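You operate a simulated robot arm through the tools that you are given. There is no shell and no other tool.

You run a simulated robot arm. Do the job below in one go: nothing can be reset, and whatever is moved stays where it is left.

## Task
Brush the light box clean and check the blue-band spoons on it.
Fine: put the brush back; leave them on the lit panel and the stack beside them where it is. Set down upright: orange brush. What is to be rubbed or washed off counts as gone when no trace of it is left.

Only the result counts: the job must be done as asked and must still hold three seconds after the hand-in. Knocking over, shifting, dropping, spilling or breaking anything else fails it.

## Robot
A 6-joint arm with a two-finger gripper, fixed in place. Base frame: the origin is at the foot of the arm, x ahead of it, y to its left, z up; the work surface is at about z = 0.8. Units: m, degrees, N and s.
With the tool pointing down near the work surface it reaches from about 0.1 to 0.7 m from the base axis. Its first joint turns from -66.0 to 66.0 degrees. Payload 2.45 kg.
The tool frame sits at the grasp point between the pads (the TCP): z along the fingers, y along the line on which they close. The tips reach 0.03 m beyond it. Largest opening 0.106 m; the body of the gripper starts 0.079 m behind the TCP.
Orientation is that of the tool frame in the base frame, as [roll, pitch, yaw] about the fixed x, y, z axes, in that order (R = Rz(yaw) Ry(pitch) Rx(roll)). With the fingers straight down and closing along the base's y, the tool's x points along the base's -x, its y along +y and its z along -z.

## Interface
- The arm moves only by the tool move_arm. Its argument "targets" is a list of rows, each a list of 2 entries, a list of its own where there are three numbers: the shift along the base's x, y, z in m, then the turn, a rotation vector about the base's x, y, z in degrees. In form: [[[dx, dy, dz], [ax, ay, az]], ...]. A call has 1 to 20 rows; each row is the pose to reach, as a shift and turn from the pose commanded when the call began. "fingers" is the gripper command, from -1 (shut) to 1 (fully open), values between in proportion, set as the call begins (left out, the last holds). Each row takes 0.2 s and may step no farther than 0.05 m and 8.6 degrees from the row before; otherwise, or with a gripper value out of range, the whole call is refused. A pose out of reach is approached as far as the arm can. The call stops where the force on the tool passes 40 N (or 10 N more than at its start, if that is more) or the arm is blocked; 0.2 s more then pass. The fingers move at their own pace (about 0.153 m/s each) and stop on an object; they squeeze with about 39 N. The grip force told is the motor's: it shows also when the fingers shut on nothing. Time passes only in rows, and 0.2 s behind the last, so rows that repeat a pose let the fingers close. The reply holds the time, the measured pose of the TCP, the force on the tool along the base axes, the opening and the grip force, in the units named above and with some noise, with the torque about the TCP (base axes, N m) and any sound that the robot's microphone picked up.
- Cameras (640 x 400 px; columns grow to the right, rows downward): "scene" is fixed at [0.0688, 0.4245, 1.3993]; the picture's right is [-0.62, -0.79, 0.00], its down [-0.47, 0.37, -0.80] and it looks along [0.63, -0.49, -0.60] (base axes); focal length 312 px, centre (320, 200). "wrist" rides on the gripper at [0.076, -0.002, -0.106] in the tool frame; the picture's right is [0.02, 1.00, 0.00], its down [-0.78, 0.02, -0.62] and it looks along [-0.62, 0.01, 0.78] (tool axes); focal length 247 px, centre (320, 200). There is no depth. A picture from a camera that has moved, and an enlarged one, comes with that camera's place and axes in the base frame and with its lens.
- capture(camera): a new picture of that camera. No time passes.
- close_up(camera, box): a new picture of the part [left, top, right, bottom] of that camera's present view, enlarged. No time passes.
- sign_off(): hands the job in; it is judged then, once.

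Nothing tells you positions but the pictures and the camera data. Unless the task says otherwise, let go and move clear before handing in.

The tools are called after "Call:" by a JSON object that holds its "op" and its "data". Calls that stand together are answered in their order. move_arm: Moves the arm, as the interface text tells. Its arguments: {"type":"object","properties":{"targets":{"type":"array"},"fingers":{"type":"number"}},"required":["targets"]} The other tools are called the same way: capture (camera) takes a picture; close_up (camera, box) takes an enlarged picture of a part of a camera's view; sign_off () hands the job in.

At the start:

```text
t: 0.0
tcp_pos: [0.3186, 0.0572, 1.1955]
ee_rot: [179.9, 0.0, 180.0]
ft_force: [0.2, 0.1, 0.5]
wrist_torque: [-0.02, 0.0, 0.01]
opening: 0.1059
gripper_force: 0.1
```

scene: 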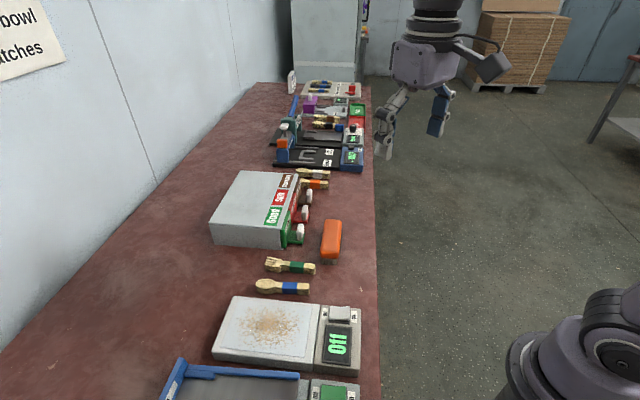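
wrist: 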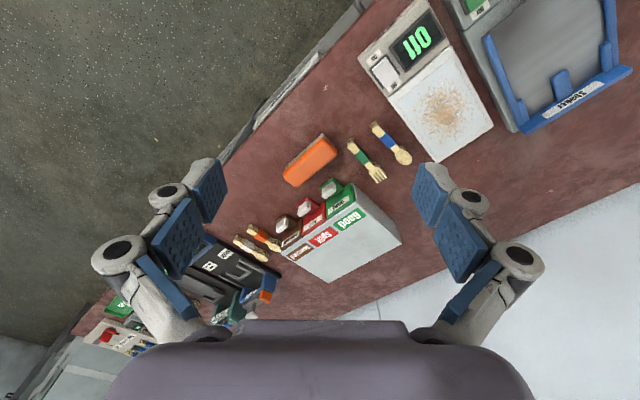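

I see a bench with a light box (dusty, "Off"), an orange brush, wooden spoons/forks with coloured bands, a sorting box and other stations. I'll look closer before moving.

Call:
{"op": "close_up", "data": {"camera": "scene", "box": [200, 210, 390, 400]}}

Call:
{"op": "close_up", "data": {"camera": "scene", "box": [200, 70, 400, 260]}}

Call:
{"op": "close_up", "data": {"camera": "wrist", "box": [220, 0, 540, 300]}}

Call:
{"op": "close_up", "data": {"camera": "scene", "box": [0, 0, 120, 100]}}

Call:
{"op": "close_up", "data": {"camera": "wrist", "box": [60, 180, 320, 400]}}

```text
2.11 times, centred on (295, 305) of scene
camera zoom: at [0.0688, 0.4245, 1.3993], right [-0.62, -0.79, 0.0], down [-0.47, 0.37, -0.8], along [0.63, -0.49, -0.6], focal length 657 px, centre (373, -21)
```

zoom: 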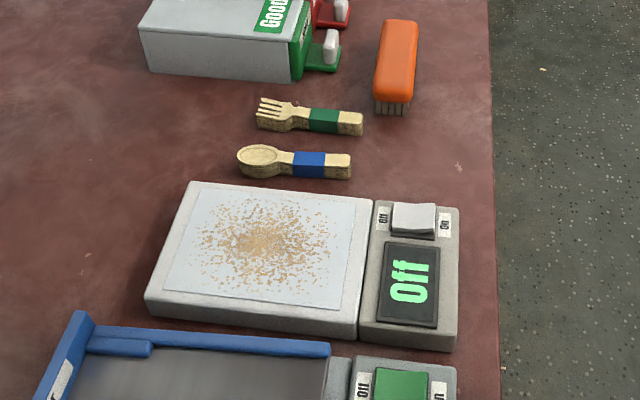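

```text
2.11 times, centred on (300, 165) of scene
camera zoom: at [0.0688, 0.4245, 1.3993], right [-0.62, -0.79, 0.0], down [-0.47, 0.37, -0.8], along [0.63, -0.49, -0.6], focal length 657 px, centre (362, 274)
```

zoom: 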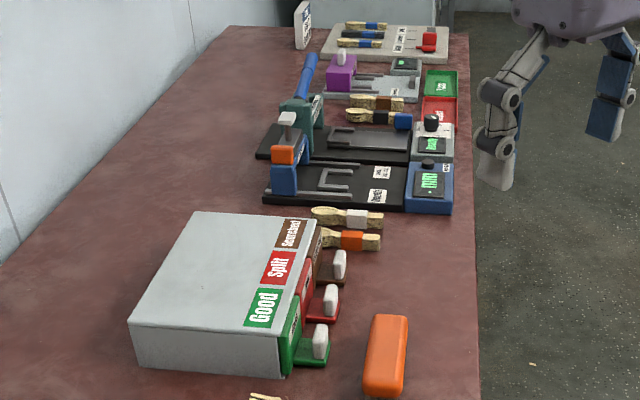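

```text
1.33 times, centred on (380, 150) of wrist
camera zoom: at [0.2413, 0.0556, 1.3028], right [-0.02, 1.0, 0.0], down [0.78, 0.02, 0.62], along [0.62, 0.01, -0.78], focal length 329 px, centre (240, 267)
```

zoom: 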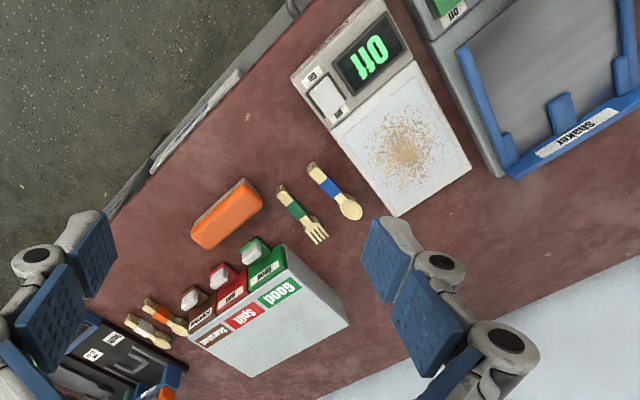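

```text
4.00 times, centred on (60, 50) of scene
camera zoom: at [0.0688, 0.4245, 1.3993], right [-0.62, -0.79, 0.0], down [-0.47, 0.37, -0.8], along [0.63, -0.49, -0.6], focal length 1248 px, centre (1360, 800)
```

zoom: 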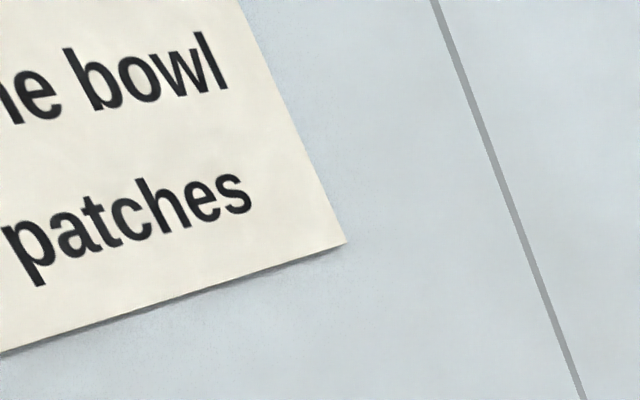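

```text
1.82 times, centred on (190, 290) of wrist
camera zoom: at [0.2413, 0.0556, 1.3028], right [-0.02, 1.0, 0.0], down [0.78, 0.02, 0.62], along [0.62, 0.01, -0.78], focal length 449 px, centre (556, 36)
```

zoom: 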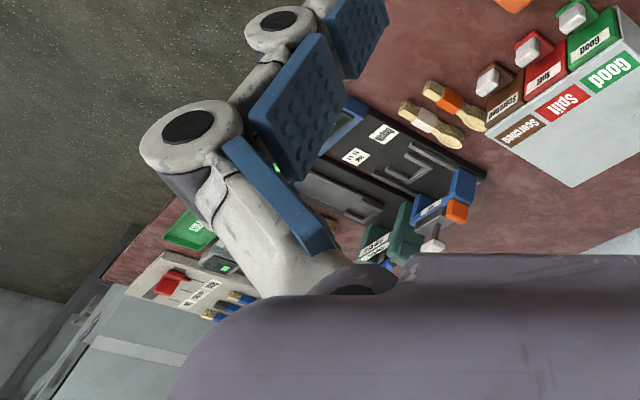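

The poster on the wall is cut off in the scene view. It may explain the procedure, so I'll turn the wrist camera toward the wall (around [0.65, 0.6, 1.4]) to read it before touching anything.

Call:
{"op": "move_arm", "data": {"targets": [[[0, 0, 0], [2.18, -5.99, 4.68]], [[0, 0, 0], [4.35, -11.98, 9.35]], [[0, 0, 0], [6.53, -17.96, 14.03]], [[0, 0, 0], [8.7, -23.95, 18.7]], [[0, 0, 0], [10.88, -29.94, 23.38]], [[0, 0, 0], [13.05, -35.93, 28.05]], [[0, 0, 0], [15.23, -41.91, 32.73]], [[0, 0, 0], [17.4, -47.9, 37.4]]]}}

Call:
{"op": "capture", "data": {"camera": "wrist"}}

Call:
{"op": "capture", "data": {"camera": "scene"}}

```text
t: 1.8
tcp_pos: [0.318, 0.0567, 1.1973]
ee_rot: [-179.9, 50.1, -139.8]
ft_force: [0.4, 0.3, -0.5]
wrist_torque: [0.02, 0.04, 0.03]
opening: 0.1057
gripper_force: 0.1
```

```text
taken
camera wrist: at [0.219, -0.0286, 1.2061], right [-0.65, 0.76, -0.02], down [0.01, 0.03, 1.0], along [0.76, 0.65, -0.03], focal length 247 px, centre (320, 200)
```

wrist: 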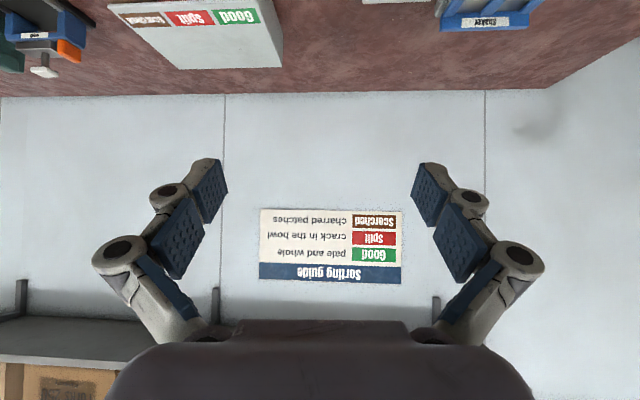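

```text
taken
```

scene: 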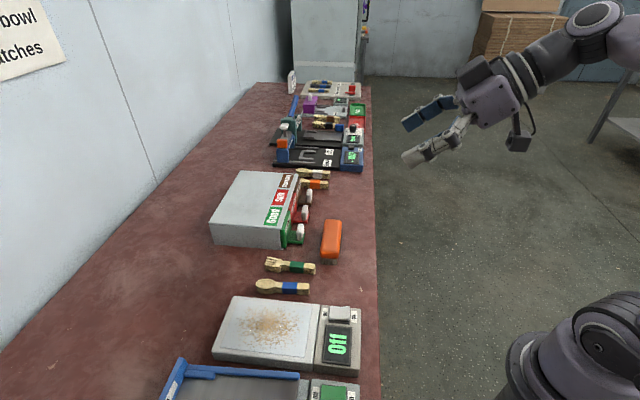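

The guide says: Good = pale and whole, Split = crack in the bowl, Scorched = charred patches. Next I'll pitch the camera back down and move it left, to survey the near bench, the light box and any other blue-band spoons.

Call:
{"op": "move_arm", "data": {"targets": [[[-0.015, 0.02, 0], [-5.35, 6.38, 0]], [[-0.03, 0.04, 0], [-10.7, 12.77, 0]], [[-0.04, 0.06, 0], [-16.05, 19.15, 0]], [[-0.05, 0.08, 0], [-21.4, 25.5, 0]], [[-0.06, 0.1, 0], [-26.75, 31.9, 0]], [[-0.07, 0.12, 0], [-32.1, 38.3, 0]]]}}

Call:
{"op": "capture", "data": {"camera": "wrist"}}

Call:
{"op": "close_up", "data": {"camera": "scene", "box": [260, 75, 380, 150]}}

Call:
{"op": "close_up", "data": {"camera": "scene", "box": [240, 245, 340, 305]}}

```text
t: 3.2
tcp_pos: [0.2473, 0.1785, 1.1947]
ee_rot: [-179.9, -0.1, -140.0]
ft_force: [0.5, -0.7, -0.8]
wrist_torque: [0.02, 0.0, -0.01]
opening: 0.1059
gripper_force: 0.1
```

```text
taken
camera wrist: at [0.1896, 0.1273, 1.3027], right [-0.66, 0.75, 0.0], down [0.59, 0.52, 0.62], along [0.47, 0.41, -0.78], focal length 247 px, centre (320, 200)
```

wrist: 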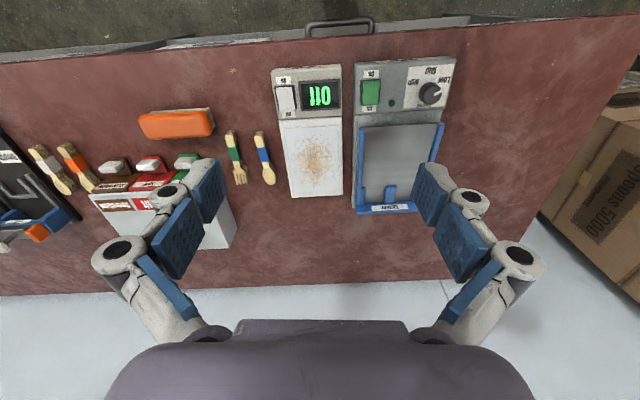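

```text
5.33 times, centred on (320, 112) of scene
camera zoom: at [0.0688, 0.4245, 1.3993], right [-0.62, -0.79, 0.0], down [-0.47, 0.37, -0.8], along [0.63, -0.49, -0.6], focal length 1664 px, centre (320, 667)
```

zoom: 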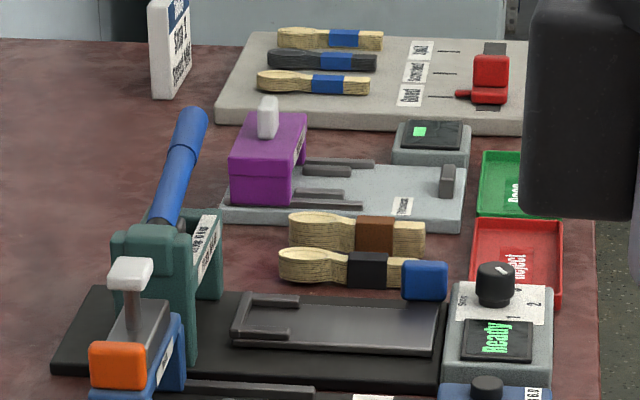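

```text
6.40 times, centred on (290, 275) of scene
camera zoom: at [0.0688, 0.4245, 1.3993], right [-0.62, -0.79, 0.0], down [-0.47, 0.37, -0.8], along [0.63, -0.49, -0.6], focal length 1997 px, centre (512, -280)
```

zoom: 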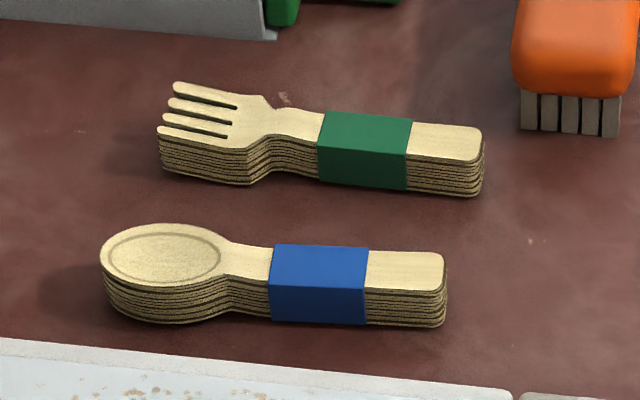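

The "blue-band spoons" are a banded stack of spoons, and the green-band fork stack beside them must stay put. I'll measure the brush, spoons, panel and rocker switch in close-ups from both cameras.

Call:
{"op": "close_up", "data": {"camera": "wrist", "box": [130, 50, 370, 210]}}

Call:
{"op": "close_up", "data": {"camera": "wrist", "box": [265, 50, 355, 110]}}

Call:
{"op": "close_up", "data": {"camera": "wrist", "box": [130, 90, 250, 165]}}

Call:
{"op": "close_up", "data": {"camera": "scene", "box": [300, 290, 380, 390]}}

Call:
{"op": "close_up", "data": {"camera": "scene", "box": [285, 205, 365, 280]}}

Call:
{"op": "close_up", "data": {"camera": "scene", "box": [200, 280, 380, 392]}}

```text
2.50 times, centred on (250, 130) of wrist
camera zoom: at [0.1896, 0.1273, 1.3027], right [-0.66, 0.75, 0.0], down [0.59, 0.52, 0.62], along [0.47, 0.41, -0.78], focal length 617 px, centre (495, 375)
```

zoom: 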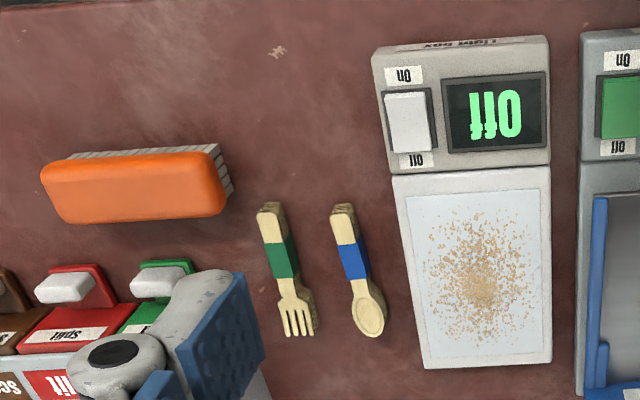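

```text
6.67 times, centred on (310, 80) of wrist
camera zoom: at [0.1896, 0.1273, 1.3027], right [-0.66, 0.75, 0.0], down [0.59, 0.52, 0.62], along [0.47, 0.41, -0.78], focal length 1646 px, centre (387, 1000)
```

zoom: 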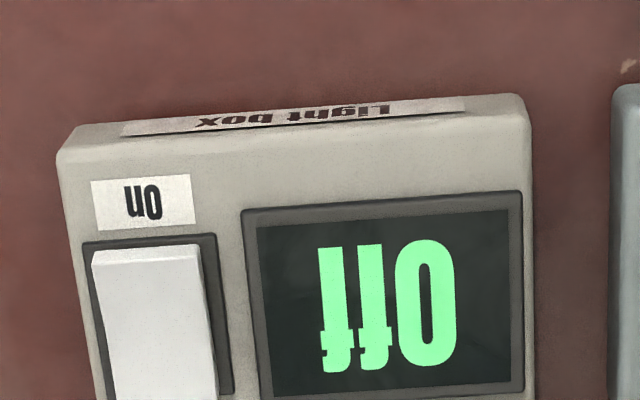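

```text
5.33 times, centred on (190, 128) of wrist
camera zoom: at [0.1896, 0.1273, 1.3027], right [-0.66, 0.75, 0.0], down [0.59, 0.52, 0.62], along [0.47, 0.41, -0.78], focal length 1317 px, centre (1013, 587)
```

zoom: 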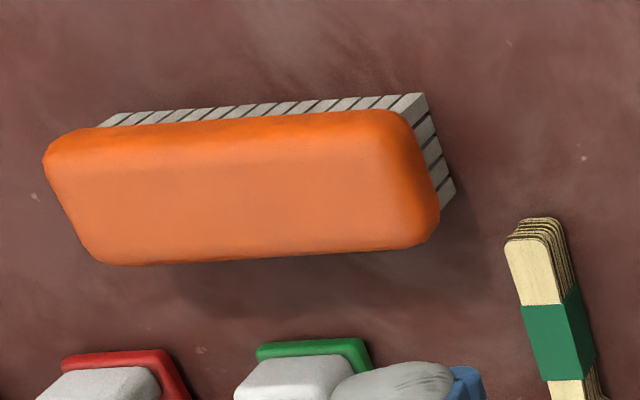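

```text
4.00 times, centred on (340, 340) of scene
camera zoom: at [0.0688, 0.4245, 1.3993], right [-0.62, -0.79, 0.0], down [-0.47, 0.37, -0.8], along [0.63, -0.49, -0.6], focal length 1248 px, centre (240, -360)
```

zoom: 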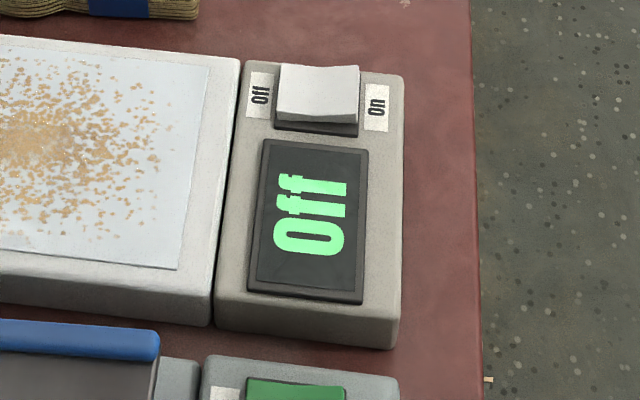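

```text
5.33 times, centred on (325, 242) of scene
camera zoom: at [0.0688, 0.4245, 1.3993], right [-0.62, -0.79, 0.0], down [-0.47, 0.37, -0.8], along [0.63, -0.49, -0.6], focal length 1664 px, centre (293, -27)
```

zoom: 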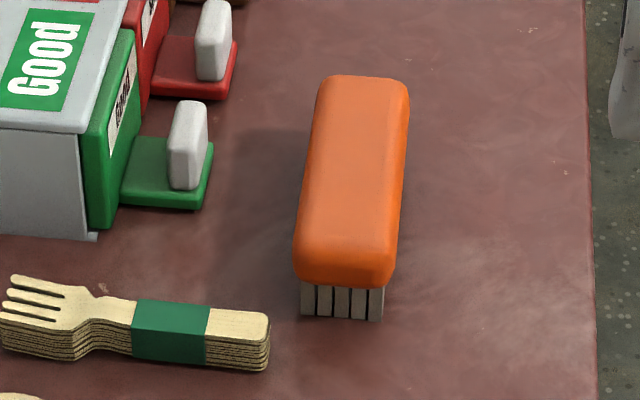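

```text
3.56 times, centred on (290, 336) of scene
camera zoom: at [0.0688, 0.4245, 1.3993], right [-0.62, -0.79, 0.0], down [-0.47, 0.37, -0.8], along [0.63, -0.49, -0.6], focal length 1109 px, centre (427, -284)
```

zoom: 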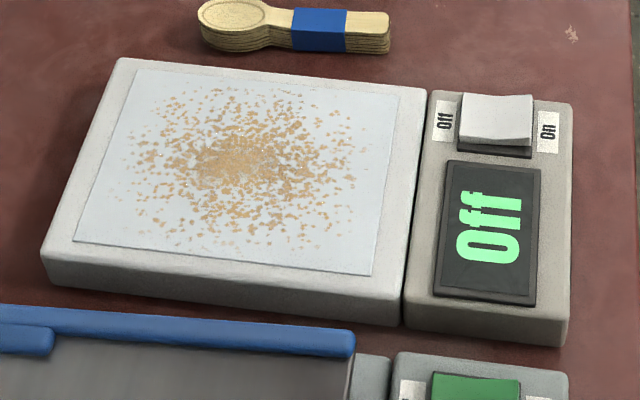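

Both views agree. The bench and light box sit at 45°, with sheet corners near (.384,.201), (.307,.279), (.419,.390) and (.497,.312) at z≈.83. The brush centre is about (.518,.036), the spoon band about (.465,.203), and the raised "On" end of the rocker about (.32,.154,.84). Next I'll move above the brush with the fingers closing across its width and re-check alignment.

Call:
{"op": "move_arm", "data": {"targets": [[[0.027, -0.0141, -0.0246], [0, 0, -8.5]], [[0.0539, -0.0282, -0.0491], [0, 0, -17]], [[0.0809, -0.0423, -0.0737], [0, 0, -25.5]], [[0.1079, -0.0564, -0.0982], [0, 0, -34]], [[0.1349, -0.0706, -0.1228], [0, 0, -42.5]], [[0.1618, -0.0847, -0.1473], [0, 0, -51]], [[0.1888, -0.0988, -0.1719], [0, 0, -59.5]], [[0.2158, -0.1129, -0.1964], [0, 0, -68]], [[0.2427, -0.127, -0.221], [0, 0, -76.5]], [[0.2697, -0.1411, -0.2455], [0, 0, -85]]], "fingers": 0.32}}

Call:
{"op": "capture", "data": {"camera": "wrist"}}

Call:
{"op": "capture", "data": {"camera": "scene"}}

```text
t: 5.4
tcp_pos: [0.5178, 0.0354, 0.9494]
ee_rot: [180.0, 0.1, 134.9]
ft_force: [0.3, 0.3, 0.0]
wrist_torque: [0.0, 0.02, -0.01]
opening: 0.0699
gripper_force: 0.1
```

```text
taken
camera wrist: at [0.4614, 0.0882, 1.0554], right [0.69, 0.72, 0.0], down [0.56, -0.54, 0.62], along [0.45, -0.43, -0.78], focal length 247 px, centre (320, 200)
```

wrist: 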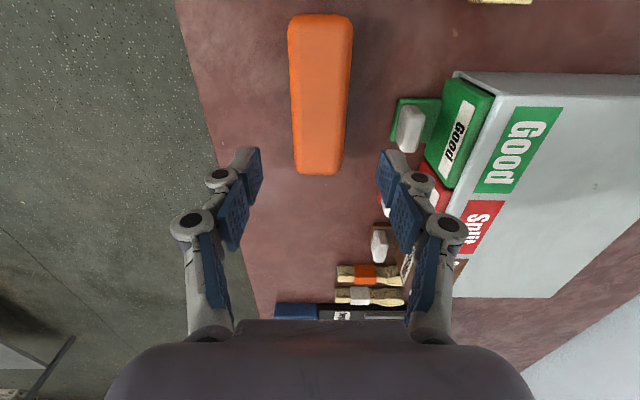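

```text
taken
```

scene: 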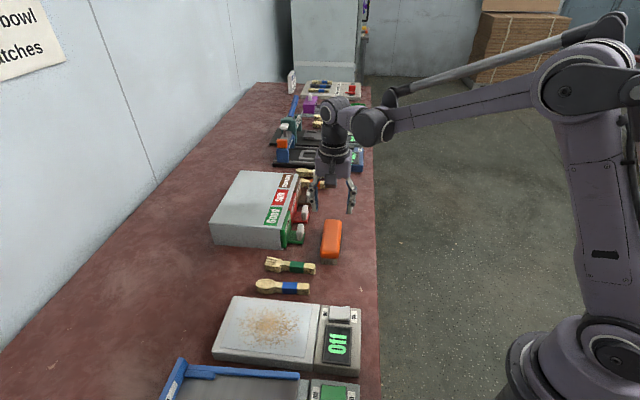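

The brush sits centred between the fingers; its body spans about a=.270 to .405 with its centre near (.516,.037). I'll lower to grip height.

Call:
{"op": "move_arm", "data": {"targets": [[[-0.0025, 0.001, -0.03], [0, 0, 0]], [[-0.0025, 0.001, -0.06], [0, 0, 0]], [[-0.0025, 0.001, -0.085], [0, 0, 0]], [[-0.0025, 0.001, -0.107], [0, 0, 0]], [[-0.0025, 0.001, -0.107], [0, 0, 0]]]}}

Call:
{"op": "capture", "data": {"camera": "wrist"}}

Call:
{"op": "close_up", "data": {"camera": "scene", "box": [270, 140, 400, 280]}}

```text
t: 6.6
tcp_pos: [0.5146, 0.0356, 0.8434]
ee_rot: [179.8, 0.0, 135.0]
ft_force: [0.6, -1.0, -0.3]
wrist_torque: [-0.03, 0.02, 0.0]
opening: 0.0701
gripper_force: 0.1
```

```text
taken
camera wrist: at [0.4587, 0.0882, 0.9497], right [0.69, 0.72, 0.0], down [0.56, -0.54, 0.62], along [0.45, -0.43, -0.78], focal length 247 px, centre (320, 200)
```

wrist: 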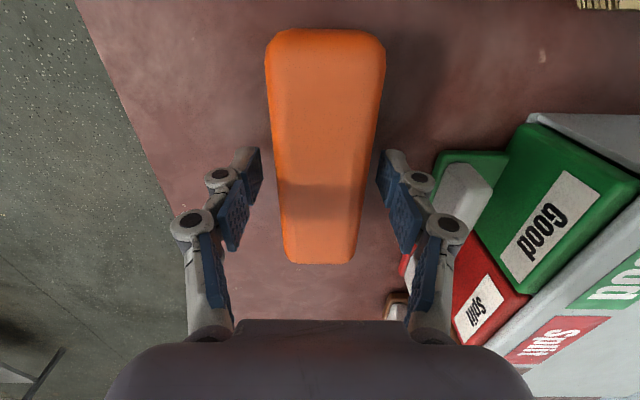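

```text
2.86 times, centred on (335, 210) of scene
camera zoom: at [0.0688, 0.4245, 1.3993], right [-0.62, -0.79, 0.0], down [-0.47, 0.37, -0.8], along [0.63, -0.49, -0.6], focal length 891 px, centre (277, 171)
```

zoom: 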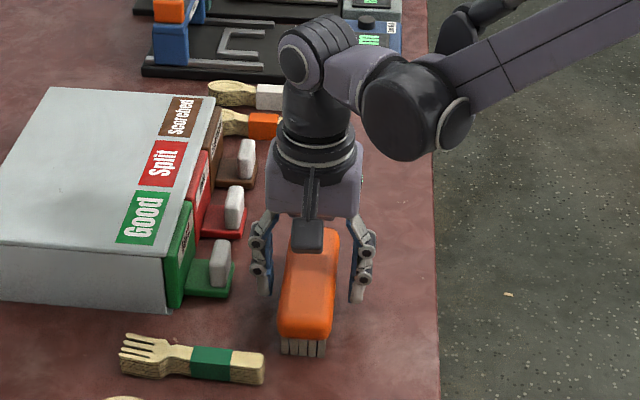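

The brush is centred between the pads and the drawer handles are clear. I'll close on it.

Call:
{"op": "move_arm", "data": {"targets": [[[0, 0, 0], [0, 0, 0]], [[0, 0, 0], [0, 0, 0]], [[0, 0, 0], [0, 0, 0]]], "fingers": -1}}

Call:
{"op": "capture", "data": {"camera": "wrist"}}

Call:
{"op": "close_up", "data": {"camera": "scene", "box": [270, 140, 400, 280]}}

```text
t: 7.4
tcp_pos: [0.5143, 0.035, 0.8432]
ee_rot: [179.9, 0.1, 135.0]
ft_force: [0.9, -0.1, 1.9]
wrist_torque: [0.0, 0.01, -0.01]
opening: 0.0465
gripper_force: 39.1
```

```text
taken
camera wrist: at [0.4588, 0.0883, 0.95], right [0.69, 0.72, 0.0], down [0.56, -0.54, 0.62], along [0.45, -0.43, -0.78], focal length 247 px, centre (320, 200)
```

wrist: 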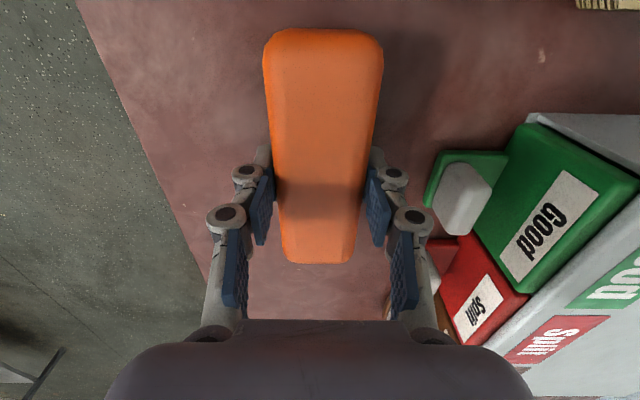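

```text
2.86 times, centred on (335, 210) of scene
camera zoom: at [0.0687, 0.4245, 1.3993], right [-0.62, -0.79, 0.0], down [-0.47, 0.37, -0.8], along [0.63, -0.49, -0.6], focal length 891 px, centre (277, 171)
```

zoom: 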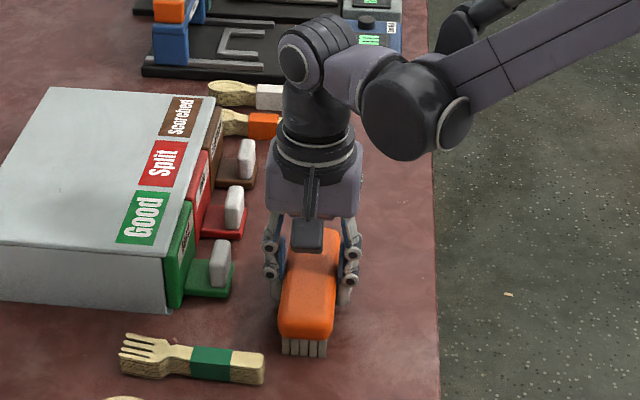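

The brush is held at a 46.5 mm width. I'll lift it, carry it over to the front of the panel, and hover just above the sheet.

Call:
{"op": "move_arm", "data": {"targets": [[[0, 0, 0.03], [0, 0, 0]], [[0, 0, 0.06], [0, 0, 0]], [[0, 0, 0.09], [0, 0, 0]], [[-0.0259, 0.0367, 0.09], [0, 0, 0]], [[-0.0517, 0.0734, 0.09], [0, 0, 0]], [[-0.0776, 0.1101, 0.09], [0, 0, 0]], [[-0.1035, 0.1469, 0.09], [0, 0, 0]], [[-0.1293, 0.1836, 0.09], [0, 0, 0]], [[-0.1552, 0.2203, 0.09], [0, 0, 0]], [[-0.1552, 0.2203, 0.065], [0, 0, 0]], [[-0.1552, 0.2203, 0.045], [0, 0, 0]], [[-0.1552, 0.2203, 0.045], [0, 0, 0]]]}}

Call:
{"op": "capture", "data": {"camera": "wrist"}}

Call:
{"op": "close_up", "data": {"camera": "scene", "box": [180, 220, 400, 390]}}

```text
t: 10.0
tcp_pos: [0.3593, 0.2588, 0.8891]
ee_rot: [179.9, 0.2, 134.9]
ft_force: [0.0, 0.3, -0.9]
wrist_torque: [0.01, 0.0, 0.01]
opening: 0.0464
gripper_force: 39.0
```

```text
taken
camera wrist: at [0.3038, 0.3112, 0.9966], right [0.69, 0.72, 0.0], down [0.56, -0.54, 0.62], along [0.45, -0.43, -0.78], focal length 247 px, centre (320, 200)
```

wrist: 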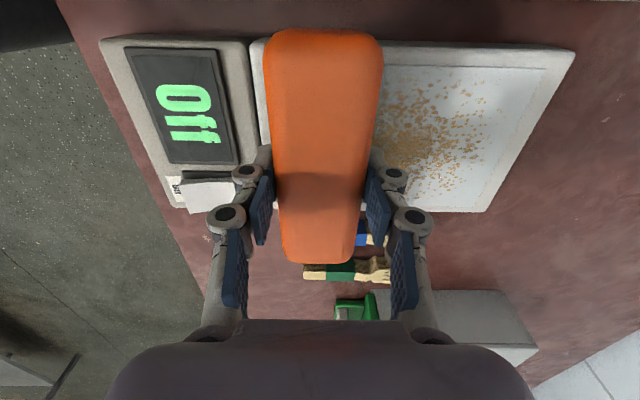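

```text
2.35 times, centred on (290, 305) of scene
camera zoom: at [0.0688, 0.4245, 1.3993], right [-0.62, -0.79, 0.0], down [-0.47, 0.37, -0.8], along [0.63, -0.49, -0.6], focal length 734 px, centre (391, -47)
```

zoom: 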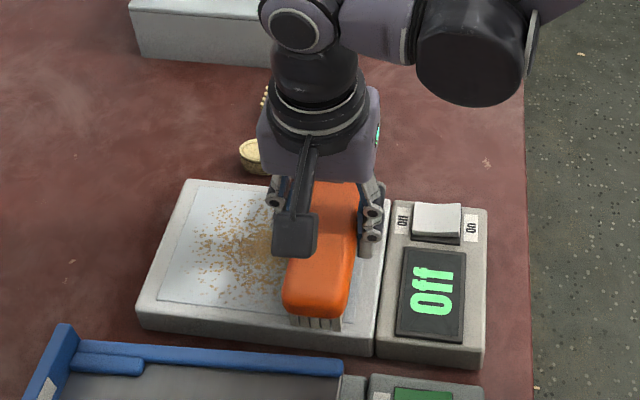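

The brush hovers about 15 mm above the front edge of the sheet, aligned with it. I'll lower gently to find contact.

Call:
{"op": "move_arm", "data": {"targets": [[[0, 0, -0.004], [0, 0, 0]], [[0, 0, -0.008], [0, 0, 0]], [[0, 0, -0.011], [0, 0, 0]], [[0, 0, -0.013], [0, 0, 0]]]}}

Call:
{"op": "close_up", "data": {"camera": "scene", "box": [260, 310, 340, 370]}}

```text
t: 11.0
tcp_pos: [0.3594, 0.259, 0.8754]
ee_rot: [179.9, 0.1, 135.1]
ft_force: [1.8, 1.4, 30.8]
wrist_torque: [-0.01, 0.0, -0.01]
opening: 0.0469
gripper_force: 39.2
```

```text
6.67 times, centred on (300, 340) of scene
camera zoom: at [0.0684, 0.4243, 1.3994], right [-0.62, -0.79, 0.0], down [-0.47, 0.37, -0.8], along [0.63, -0.49, -0.6], focal length 2080 px, centre (453, -733)
```

zoom: 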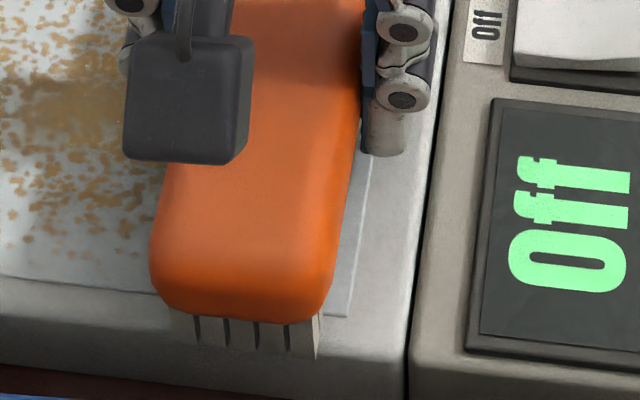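

Contact is found, but 31 N is too heavy, so I'll ease off a little.

Call:
{"op": "move_arm", "data": {"targets": [[[0, 0, 0.0012], [0, 0, 0]], [[0, 0, 0.0012], [0, 0, 0]]]}}

```text
t: 11.6
tcp_pos: [0.3604, 0.2574, 0.8758]
ee_rot: [179.9, 0.1, 135.1]
ft_force: [1.7, 3.5, 8.8]
wrist_torque: [0.06, -0.11, 0.0]
opening: 0.0465
gripper_force: 39.2
```

About 9 N of contact now. I'll sweep slowly toward the wall side and check what it clears.

Call:
{"op": "move_arm", "data": {"targets": [[[0.0104, 0.0104, 0], [0, 0, 0]], [[0.0208, 0.0208, 0], [0, 0, 0]], [[0.0312, 0.0312, 0], [0, 0, 0]], [[0.0417, 0.0417, 0], [0, 0, 0]], [[0.0521, 0.0521, 0], [0, 0, 0]], [[0.0625, 0.0625, 0], [0, 0, 0]], [[0.0729, 0.0729, 0], [0, 0, 0]], [[0.0834, 0.0834, 0], [0, 0, 0]]]}}

Call:
{"op": "capture", "data": {"camera": "wrist"}}

Call:
{"op": "close_up", "data": {"camera": "scene", "box": [180, 260, 380, 390]}}

```text
t: 13.4
tcp_pos: [0.444, 0.34, 0.8762]
ee_rot: [179.9, 0.1, 135.0]
ft_force: [-6.3, -6.9, 25.3]
wrist_torque: [-0.15, 0.27, 0.02]
opening: 0.0464
gripper_force: 39.3
```

```text
taken
camera wrist: at [0.3878, 0.3933, 0.9834], right [0.69, 0.72, 0.0], down [0.56, -0.54, 0.62], along [0.45, -0.43, -0.78], focal length 247 px, centre (320, 200)
```

wrist: 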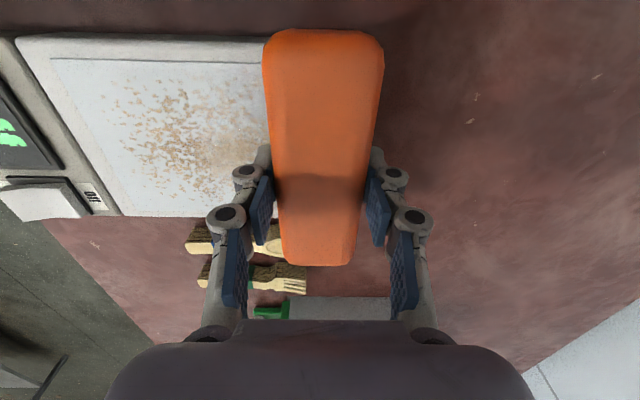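

```text
3.08 times, centred on (280, 325) of scene
camera zoom: at [0.0683, 0.424, 1.3995], right [-0.62, -0.79, 0.0], down [-0.47, 0.37, -0.8], along [0.63, -0.49, -0.6], focal length 960 px, centre (443, -185)
```

zoom: 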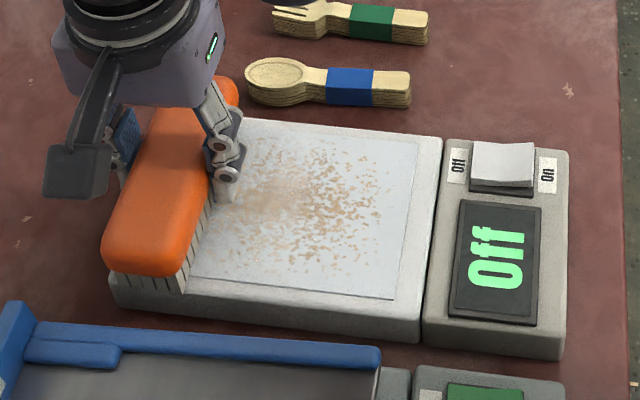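

The film is clearly fading and the box hasn't moved. I'll keep going with back-and-forth strokes at slightly lower pressure.

Call:
{"op": "move_arm", "data": {"targets": [[[-0.0104, -0.0104, 0.0006], [0, 0, 0]], [[-0.0208, -0.0208, 0.0006], [0, 0, 0]], [[-0.0312, -0.0312, 0.0005], [0, 0, 0]], [[-0.0417, -0.0417, 0.0004], [0, 0, 0]], [[-0.0521, -0.0521, 0.0003], [0, 0, 0]], [[-0.0625, -0.0625, 0.0002], [0, 0, 0]], [[-0.0729, -0.0729, 0.0001], [0, 0, 0]], [[-0.0834, -0.0834, 0.0], [0, 0, 0]], [[-0.0834, -0.0834, 0.0], [0, 0, 0]]]}}

Call:
{"op": "close_up", "data": {"camera": "scene", "box": [180, 260, 380, 390]}}

```text
t: 15.4
tcp_pos: [0.3593, 0.2568, 0.8755]
ee_rot: [179.9, 0.1, 134.9]
ft_force: [2.7, 2.6, 7.4]
wrist_torque: [0.15, -0.13, -0.01]
opening: 0.0465
gripper_force: 39.0
```

```text
3.08 times, centred on (280, 325) of scene
camera zoom: at [0.0687, 0.4245, 1.3993], right [-0.62, -0.79, 0.0], down [-0.47, 0.37, -0.8], along [0.63, -0.49, -0.6], focal length 960 px, centre (443, -185)
```

zoom: 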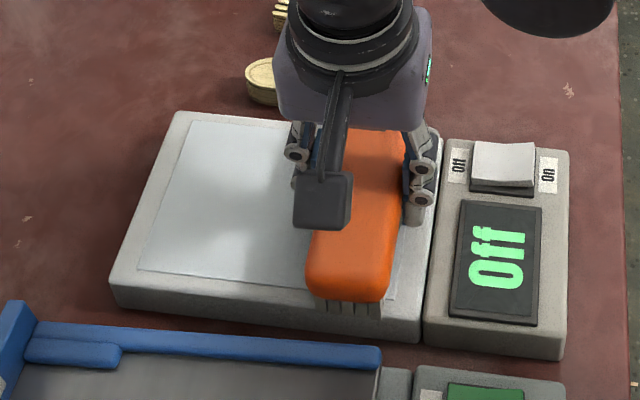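

The visible part already looks clear. I'll do one more round trip to make sure no trace is left.

Call:
{"op": "move_arm", "data": {"targets": [[[0.0104, 0.0104, 0.0001], [0, 0, 0]], [[0.0208, 0.0208, 0.0002], [0, 0, 0]], [[0.0312, 0.0312, 0.0003], [0, 0, 0]], [[0.0417, 0.0417, 0.0004], [0, 0, 0]], [[0.0521, 0.0521, 0.0005], [0, 0, 0]], [[0.0625, 0.0625, 0.0006], [0, 0, 0]], [[0.0729, 0.0729, 0.0006], [0, 0, 0]], [[0.0834, 0.0834, 0.0006], [0, 0, 0]], [[0.0729, 0.0729, 0.0006], [0, 0, 0]], [[0.0625, 0.0625, 0.0006], [0, 0, 0]], [[0.0521, 0.0521, 0.0005], [0, 0, 0]], [[0.0417, 0.0417, 0.0004], [0, 0, 0]], [[0.0312, 0.0312, 0.0003], [0, 0, 0]], [[0.0208, 0.0208, 0.0002], [0, 0, 0]], [[0.0104, 0.0104, 0.0001], [0, 0, 0]], [[0, 0, 0], [0, 0, 0]]]}}

Call:
{"op": "move_arm", "data": {"targets": [[[0, 0, 0.02], [0, 0, 0]], [[0, 0, 0.055], [0, 0, 0]], [[0.025, -0.035, 0.055], [0, 0, 0]], [[0.05, -0.07, 0.055], [0, 0, 0]], [[0.075, -0.105, 0.055], [0, 0, 0]]]}}

Call:
{"op": "close_up", "data": {"camera": "scene", "box": [200, 280, 380, 392]}}

Call:
{"op": "close_up", "data": {"camera": "scene", "box": [210, 290, 330, 370]}}

```text
t: 18.8
tcp_pos: [0.3608, 0.2596, 0.8755]
ee_rot: [179.9, 0.1, 135.0]
ft_force: [2.4, 3.3, 12.9]
wrist_torque: [-0.03, 0.09, -0.02]
opening: 0.0467
gripper_force: 39.2
```

```text
t: 20.0
tcp_pos: [0.4357, 0.1528, 0.9302]
ee_rot: [179.9, 0.2, 135.1]
ft_force: [-0.6, 0.6, -1.1]
wrist_torque: [0.06, 0.04, 0.04]
opening: 0.0467
gripper_force: 39.0
```

```text
3.56 times, centred on (290, 336) of scene
camera zoom: at [0.0687, 0.4245, 1.3993], right [-0.62, -0.79, 0.0], down [-0.47, 0.37, -0.8], along [0.63, -0.49, -0.6], focal length 1109 px, centre (427, -284)
```

zoom: 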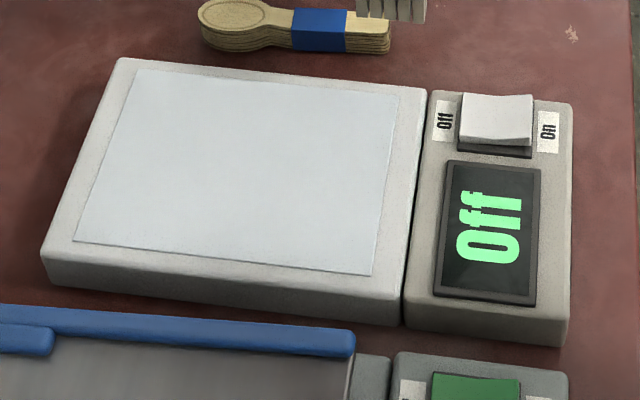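

```text
5.00 times, centred on (270, 330) of scene
camera zoom: at [0.0687, 0.4245, 1.3993], right [-0.62, -0.79, 0.0], down [-0.47, 0.37, -0.8], along [0.63, -0.49, -0.6], focal length 1560 px, centre (570, -450)
```

zoom: 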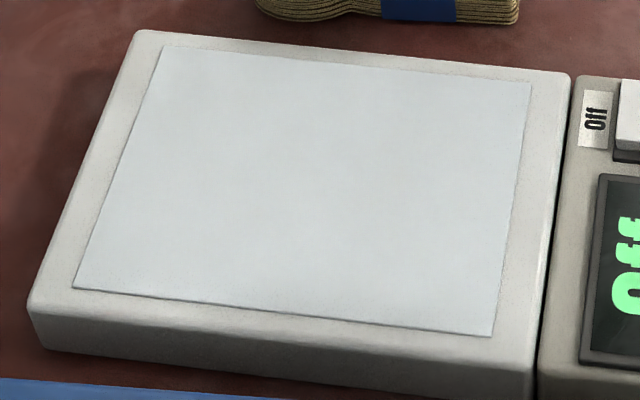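

The sheet is spotless and the box is in place. I'll return the brush to its exact original spot.

Call:
{"op": "move_arm", "data": {"targets": [[[0.0267, -0.0384, 0.0018], [0, 0, 0]], [[0.0535, -0.0769, 0.0018], [0, 0, 0]], [[0.0802, -0.1153, 0.0018], [0, 0, 0]], [[0.0802, -0.1153, 0.0018], [0, 0, 0]], [[0.0802, -0.1153, -0.028], [0, 0, 0]], [[0.0802, -0.1153, -0.058], [0, 0, 0]], [[0.0802, -0.1153, -0.075], [0, 0, 0]], [[0.0802, -0.1153, -0.082], [0, 0, 0]], [[0.0802, -0.1153, -0.085], [0, 0, 0]]]}}

Call:
{"op": "close_up", "data": {"camera": "scene", "box": [285, 205, 365, 280]}}

```text
t: 22.0
tcp_pos: [0.5163, 0.0368, 0.8467]
ee_rot: [179.8, 0.2, 135.0]
ft_force: [0.3, -0.1, -1.5]
wrist_torque: [0.01, 0.05, 0.01]
opening: 0.0465
gripper_force: 39.6
```

```text
5.33 times, centred on (325, 242) of scene
camera zoom: at [0.0688, 0.4245, 1.3993], right [-0.62, -0.79, 0.0], down [-0.47, 0.37, -0.8], along [0.63, -0.49, -0.6], focal length 1664 px, centre (293, -27)
```

zoom: 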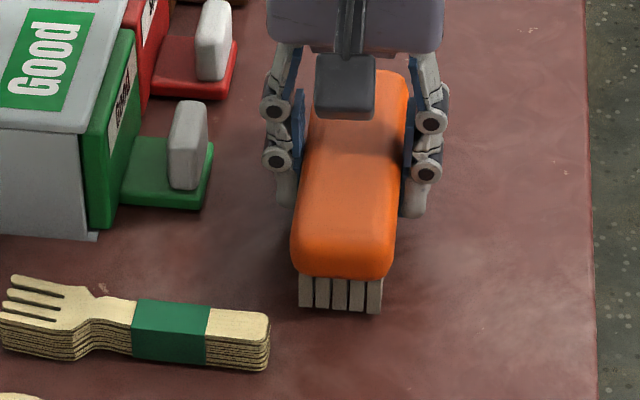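

The brush is about 3–4 mm above the bench at its original spot. I'll lower it the last few millimetres.

Call:
{"op": "move_arm", "data": {"targets": [[[0, 0, -0.001], [0, 0, 0]], [[0, 0, -0.002], [0, 0, 0]], [[0, 0, -0.0027], [0, 0, 0]]]}}

Call:
{"op": "close_up", "data": {"camera": "scene", "box": [285, 205, 365, 280]}}

```text
t: 22.8
tcp_pos: [0.515, 0.0373, 0.8439]
ee_rot: [179.9, 0.1, 135.0]
ft_force: [-0.1, -0.2, -0.6]
wrist_torque: [0.01, 0.0, 0.01]
opening: 0.0463
gripper_force: 39.7
```

```text
5.33 times, centred on (325, 242) of scene
camera zoom: at [0.0688, 0.4245, 1.3993], right [-0.62, -0.79, 0.0], down [-0.47, 0.37, -0.8], along [0.63, -0.49, -0.6], focal length 1664 px, centre (293, -27)
```

zoom: 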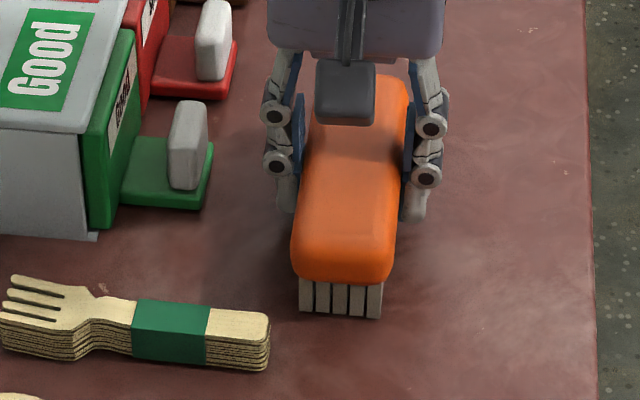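

Call:
{"op": "move_arm", "data": {"targets": [[[0, 0, -0.0008], [0, 0, 0]], [[0, 0, -0.0015], [0, 0, 0]], [[0, 0, -0.0015], [0, 0, 0]]]}}

```text
t: 23.6
tcp_pos: [0.516, 0.0377, 0.8413]
ee_rot: [179.9, 0.2, 134.9]
ft_force: [0.0, -0.3, -0.8]
wrist_torque: [0.02, 0.02, 0.0]
opening: 0.0465
gripper_force: 38.7
```

No contact yet, because the brush slid up slightly in the grip under pressure. I'll continue down in small steps.

Call:
{"op": "move_arm", "data": {"targets": [[[0, 0, -0.0006], [0, 0, 0]], [[0, 0, -0.0012], [0, 0, 0]], [[0, 0, -0.0012], [0, 0, 0]]]}}

Call:
{"op": "close_up", "data": {"camera": "scene", "box": [285, 205, 365, 280]}}

```text
t: 24.4
tcp_pos: [0.5158, 0.0375, 0.8411]
ee_rot: [179.9, 0.0, 134.9]
ft_force: [-1.5, 0.0, 1.8]
wrist_torque: [-0.06, 0.01, 0.0]
opening: 0.0463
gripper_force: 39.1
```

```text
5.33 times, centred on (325, 242) of scene
camera zoom: at [0.0687, 0.4245, 1.3993], right [-0.62, -0.79, 0.0], down [-0.47, 0.37, -0.8], along [0.63, -0.49, -0.6], focal length 1664 px, centre (293, -27)
```

zoom: 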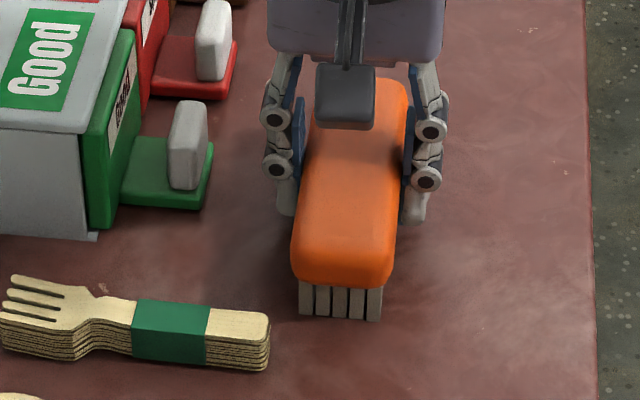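

The brush is touching the bench, with bristles at the original image position. I'll release it and lift straight up.

Call:
{"op": "move_arm", "data": {"targets": [[[0, 0, 0], [0, 0, 0]], [[0, 0, 0], [0, 0, 0]], [[0, 0, 0], [0, 0, 0]], [[0, 0, 0.03], [0, 0, 0]], [[0, 0, 0.07], [0, 0, 0]], [[0, 0, 0.11], [0, 0, 0]]], "fingers": 0.32}}

Call:
{"op": "close_up", "data": {"camera": "scene", "box": [285, 205, 365, 280]}}

```text
t: 25.8
tcp_pos: [0.5151, 0.0368, 0.9504]
ee_rot: [179.9, 0.1, 135.0]
ft_force: [-0.3, 0.2, 0.6]
wrist_torque: [0.03, -0.01, 0.02]
opening: 0.0698
gripper_force: 0.1
```

```text
5.33 times, centred on (325, 242) of scene
camera zoom: at [0.0687, 0.4245, 1.3993], right [-0.62, -0.79, 0.0], down [-0.47, 0.37, -0.8], along [0.63, -0.49, -0.6], focal length 1664 px, centre (293, -27)
```

zoom: 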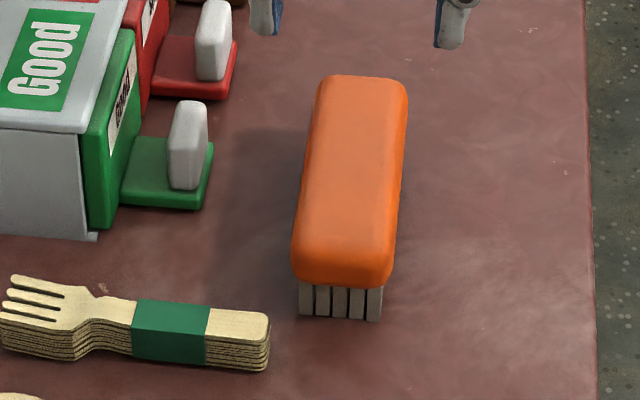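

The brush is back upright where it stood. Next is the switch: I'll turn the gripper 90°, close the fingers and hover over the raised "On" end of the rocker.

Call:
{"op": "move_arm", "data": {"targets": [[[-0.0174, 0.0112, 0], [0, 0, 8.2]], [[-0.0347, 0.0224, 0], [0, 0, 16.4]], [[-0.0521, 0.0336, 0], [0, 0, 24.5]], [[-0.0694, 0.0448, 0], [0, 0, 32.7]], [[-0.0868, 0.056, 0], [0, 0, 40.9]], [[-0.1041, 0.0671, 0], [0, 0, 49.1]], [[-0.1215, 0.0783, 0], [0, 0, 57.3]], [[-0.1388, 0.0895, 0], [0, 0, 65.5]], [[-0.1562, 0.1007, 0], [0, 0, 73.6]], [[-0.1735, 0.1119, 0], [0, 0, 81.8]], [[-0.1909, 0.1231, 0], [0, 0, 90]], [[-0.1909, 0.1231, -0.03], [0, 0, 90]], [[-0.1909, 0.1231, -0.0508], [0, 0, 90]], [[-0.1909, 0.1231, -0.0508], [0, 0, 90]]], "fingers": -1}}

Call:
{"op": "capture", "data": {"camera": "wrist"}}

Call:
{"op": "close_up", "data": {"camera": "scene", "box": [280, 260, 400, 380]}}

```text
t: 28.8
tcp_pos: [0.3255, 0.1612, 0.9]
ee_rot: [179.9, 0.1, -134.9]
ft_force: [-0.4, 0.4, -0.8]
wrist_torque: [0.01, 0.01, -0.01]
opening: 0.0
gripper_force: 28.8
```

```text
taken
camera wrist: at [0.2716, 0.1051, 1.0062], right [-0.72, 0.69, 0.0], down [0.54, 0.57, 0.62], along [0.43, 0.45, -0.78], focal length 247 px, centre (320, 200)
```

wrist: 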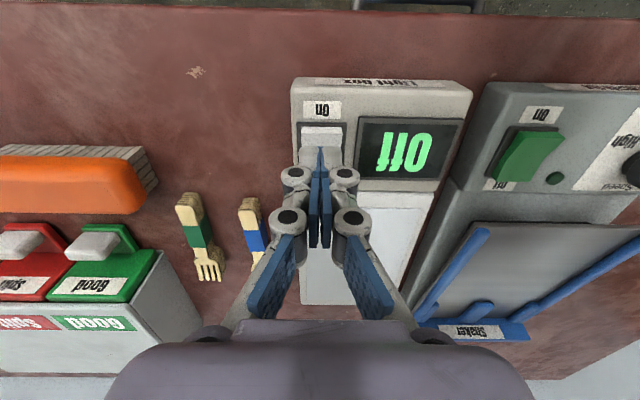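

```text
3.33 times, centred on (340, 320) of scene
camera zoom: at [0.0688, 0.4245, 1.3993], right [-0.62, -0.79, 0.0], down [-0.47, 0.37, -0.8], along [0.63, -0.49, -0.6], focal length 1040 px, centre (253, -200)
```

zoom: 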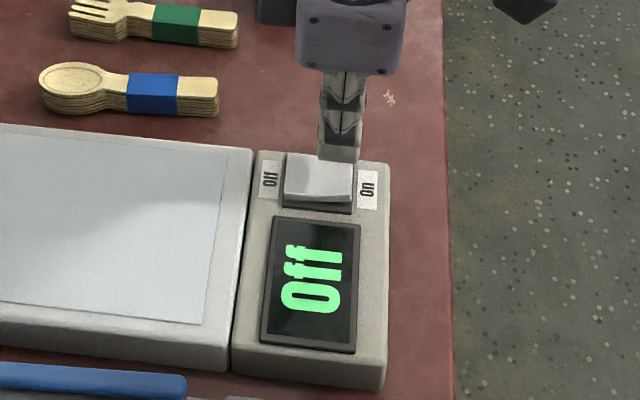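

Call:
{"op": "close_up", "data": {"camera": "wrist", "box": [280, 70, 400, 200]}}

```text
3.08 times, centred on (340, 135) of wrist
camera zoom: at [0.2716, 0.1051, 1.0062], right [-0.72, 0.69, 0.0], down [0.54, 0.57, 0.62], along [0.43, 0.45, -0.78], focal length 760 px, centre (258, 400)
```

zoom: 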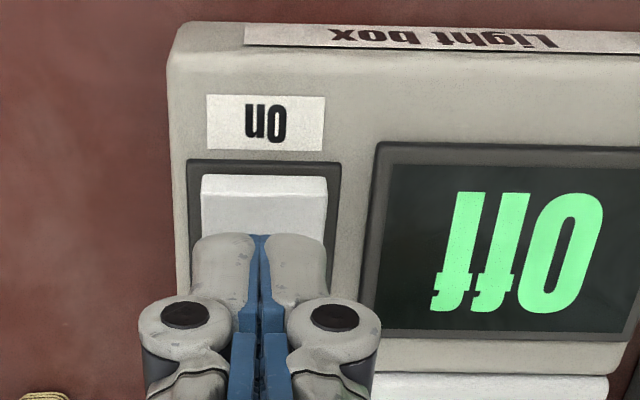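

The tips line up with the On end of the rocker. I'll press down gradually.

Call:
{"op": "move_arm", "data": {"targets": [[[0, 0, -0.012], [0, 0, 0]], [[0, 0, -0.022], [0, 0, 0]], [[0, 0, -0.027], [0, 0, 0]], [[0, 0, -0.029], [0, 0, 0]], [[0, 0, -0.031], [0, 0, 0]]]}}

Call:
{"op": "close_up", "data": {"camera": "scene", "box": [280, 260, 400, 380]}}

```text
t: 29.7
tcp_pos: [0.3246, 0.1597, 0.8736]
ee_rot: [179.9, -0.1, -135.0]
ft_force: [-2.9, -0.7, 15.8]
wrist_torque: [0.1, -0.06, -0.04]
opening: 0.0059
gripper_force: 28.9
stopped in row 4: the force on the tool passed its limit at 56 N (the readings are from after the stop); the commanded pose is now the measured one
```

```text
3.33 times, centred on (340, 320) of scene
camera zoom: at [0.0685, 0.4244, 1.3994], right [-0.62, -0.79, 0.0], down [-0.47, 0.37, -0.8], along [0.63, -0.49, -0.6], focal length 1040 px, centre (253, -200)
```

zoom: 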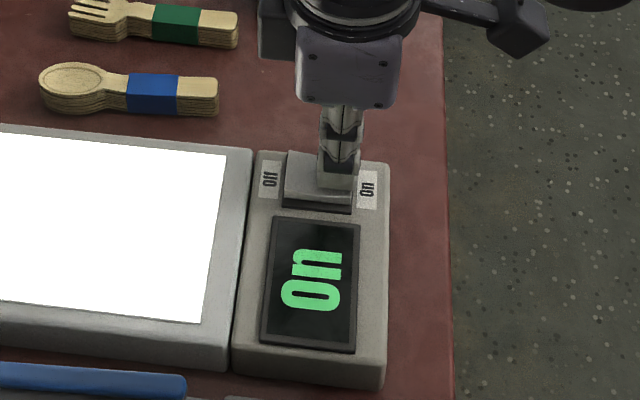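

The display reads "On" and the panel is lit. I'll lift straight off.

Call:
{"op": "move_arm", "data": {"targets": [[[0, 0, 0.015], [0, 0, 0]], [[0, 0, 0.05], [0, 0, 0]], [[0, 0, 0.0764], [0, 0, 0]]]}}

Call:
{"op": "close_up", "data": {"camera": "scene", "box": [200, 280, 380, 392]}}

Call:
{"op": "capture", "data": {"camera": "wrist"}}

```text
t: 30.5
tcp_pos: [0.324, 0.1607, 0.951]
ee_rot: [179.9, 0.0, -135.1]
ft_force: [-0.6, -0.1, -0.3]
wrist_torque: [-0.02, -0.01, 0.03]
opening: 0.0
gripper_force: 27.8
```

```text
3.56 times, centred on (290, 336) of scene
camera zoom: at [0.0688, 0.4245, 1.3993], right [-0.62, -0.79, 0.0], down [-0.47, 0.37, -0.8], along [0.63, -0.49, -0.6], focal length 1109 px, centre (427, -284)
```

zoom: 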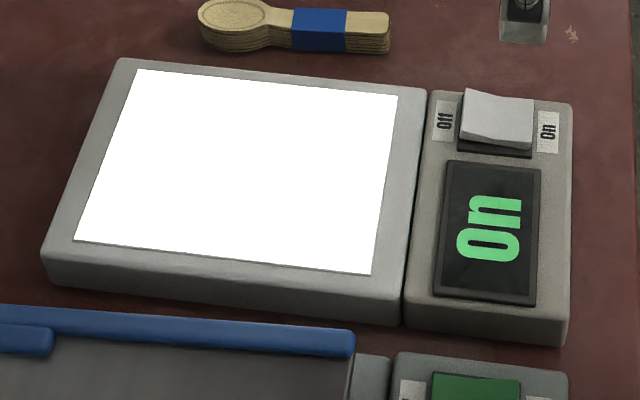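

```text
taken
camera wrist: at [0.2714, 0.1051, 1.0579], right [-0.72, 0.69, 0.0], down [0.54, 0.57, 0.62], along [0.43, 0.45, -0.78], focal length 247 px, centre (320, 200)
```

wrist: 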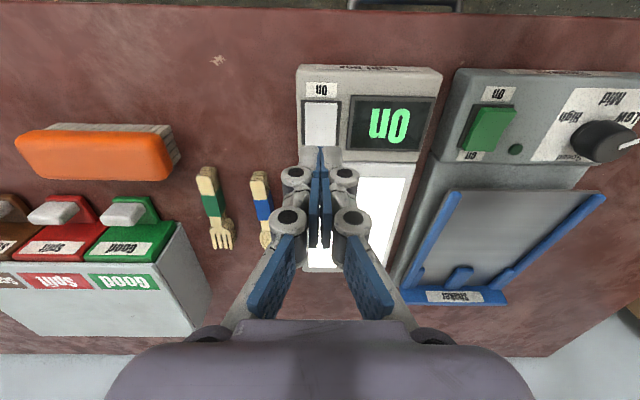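

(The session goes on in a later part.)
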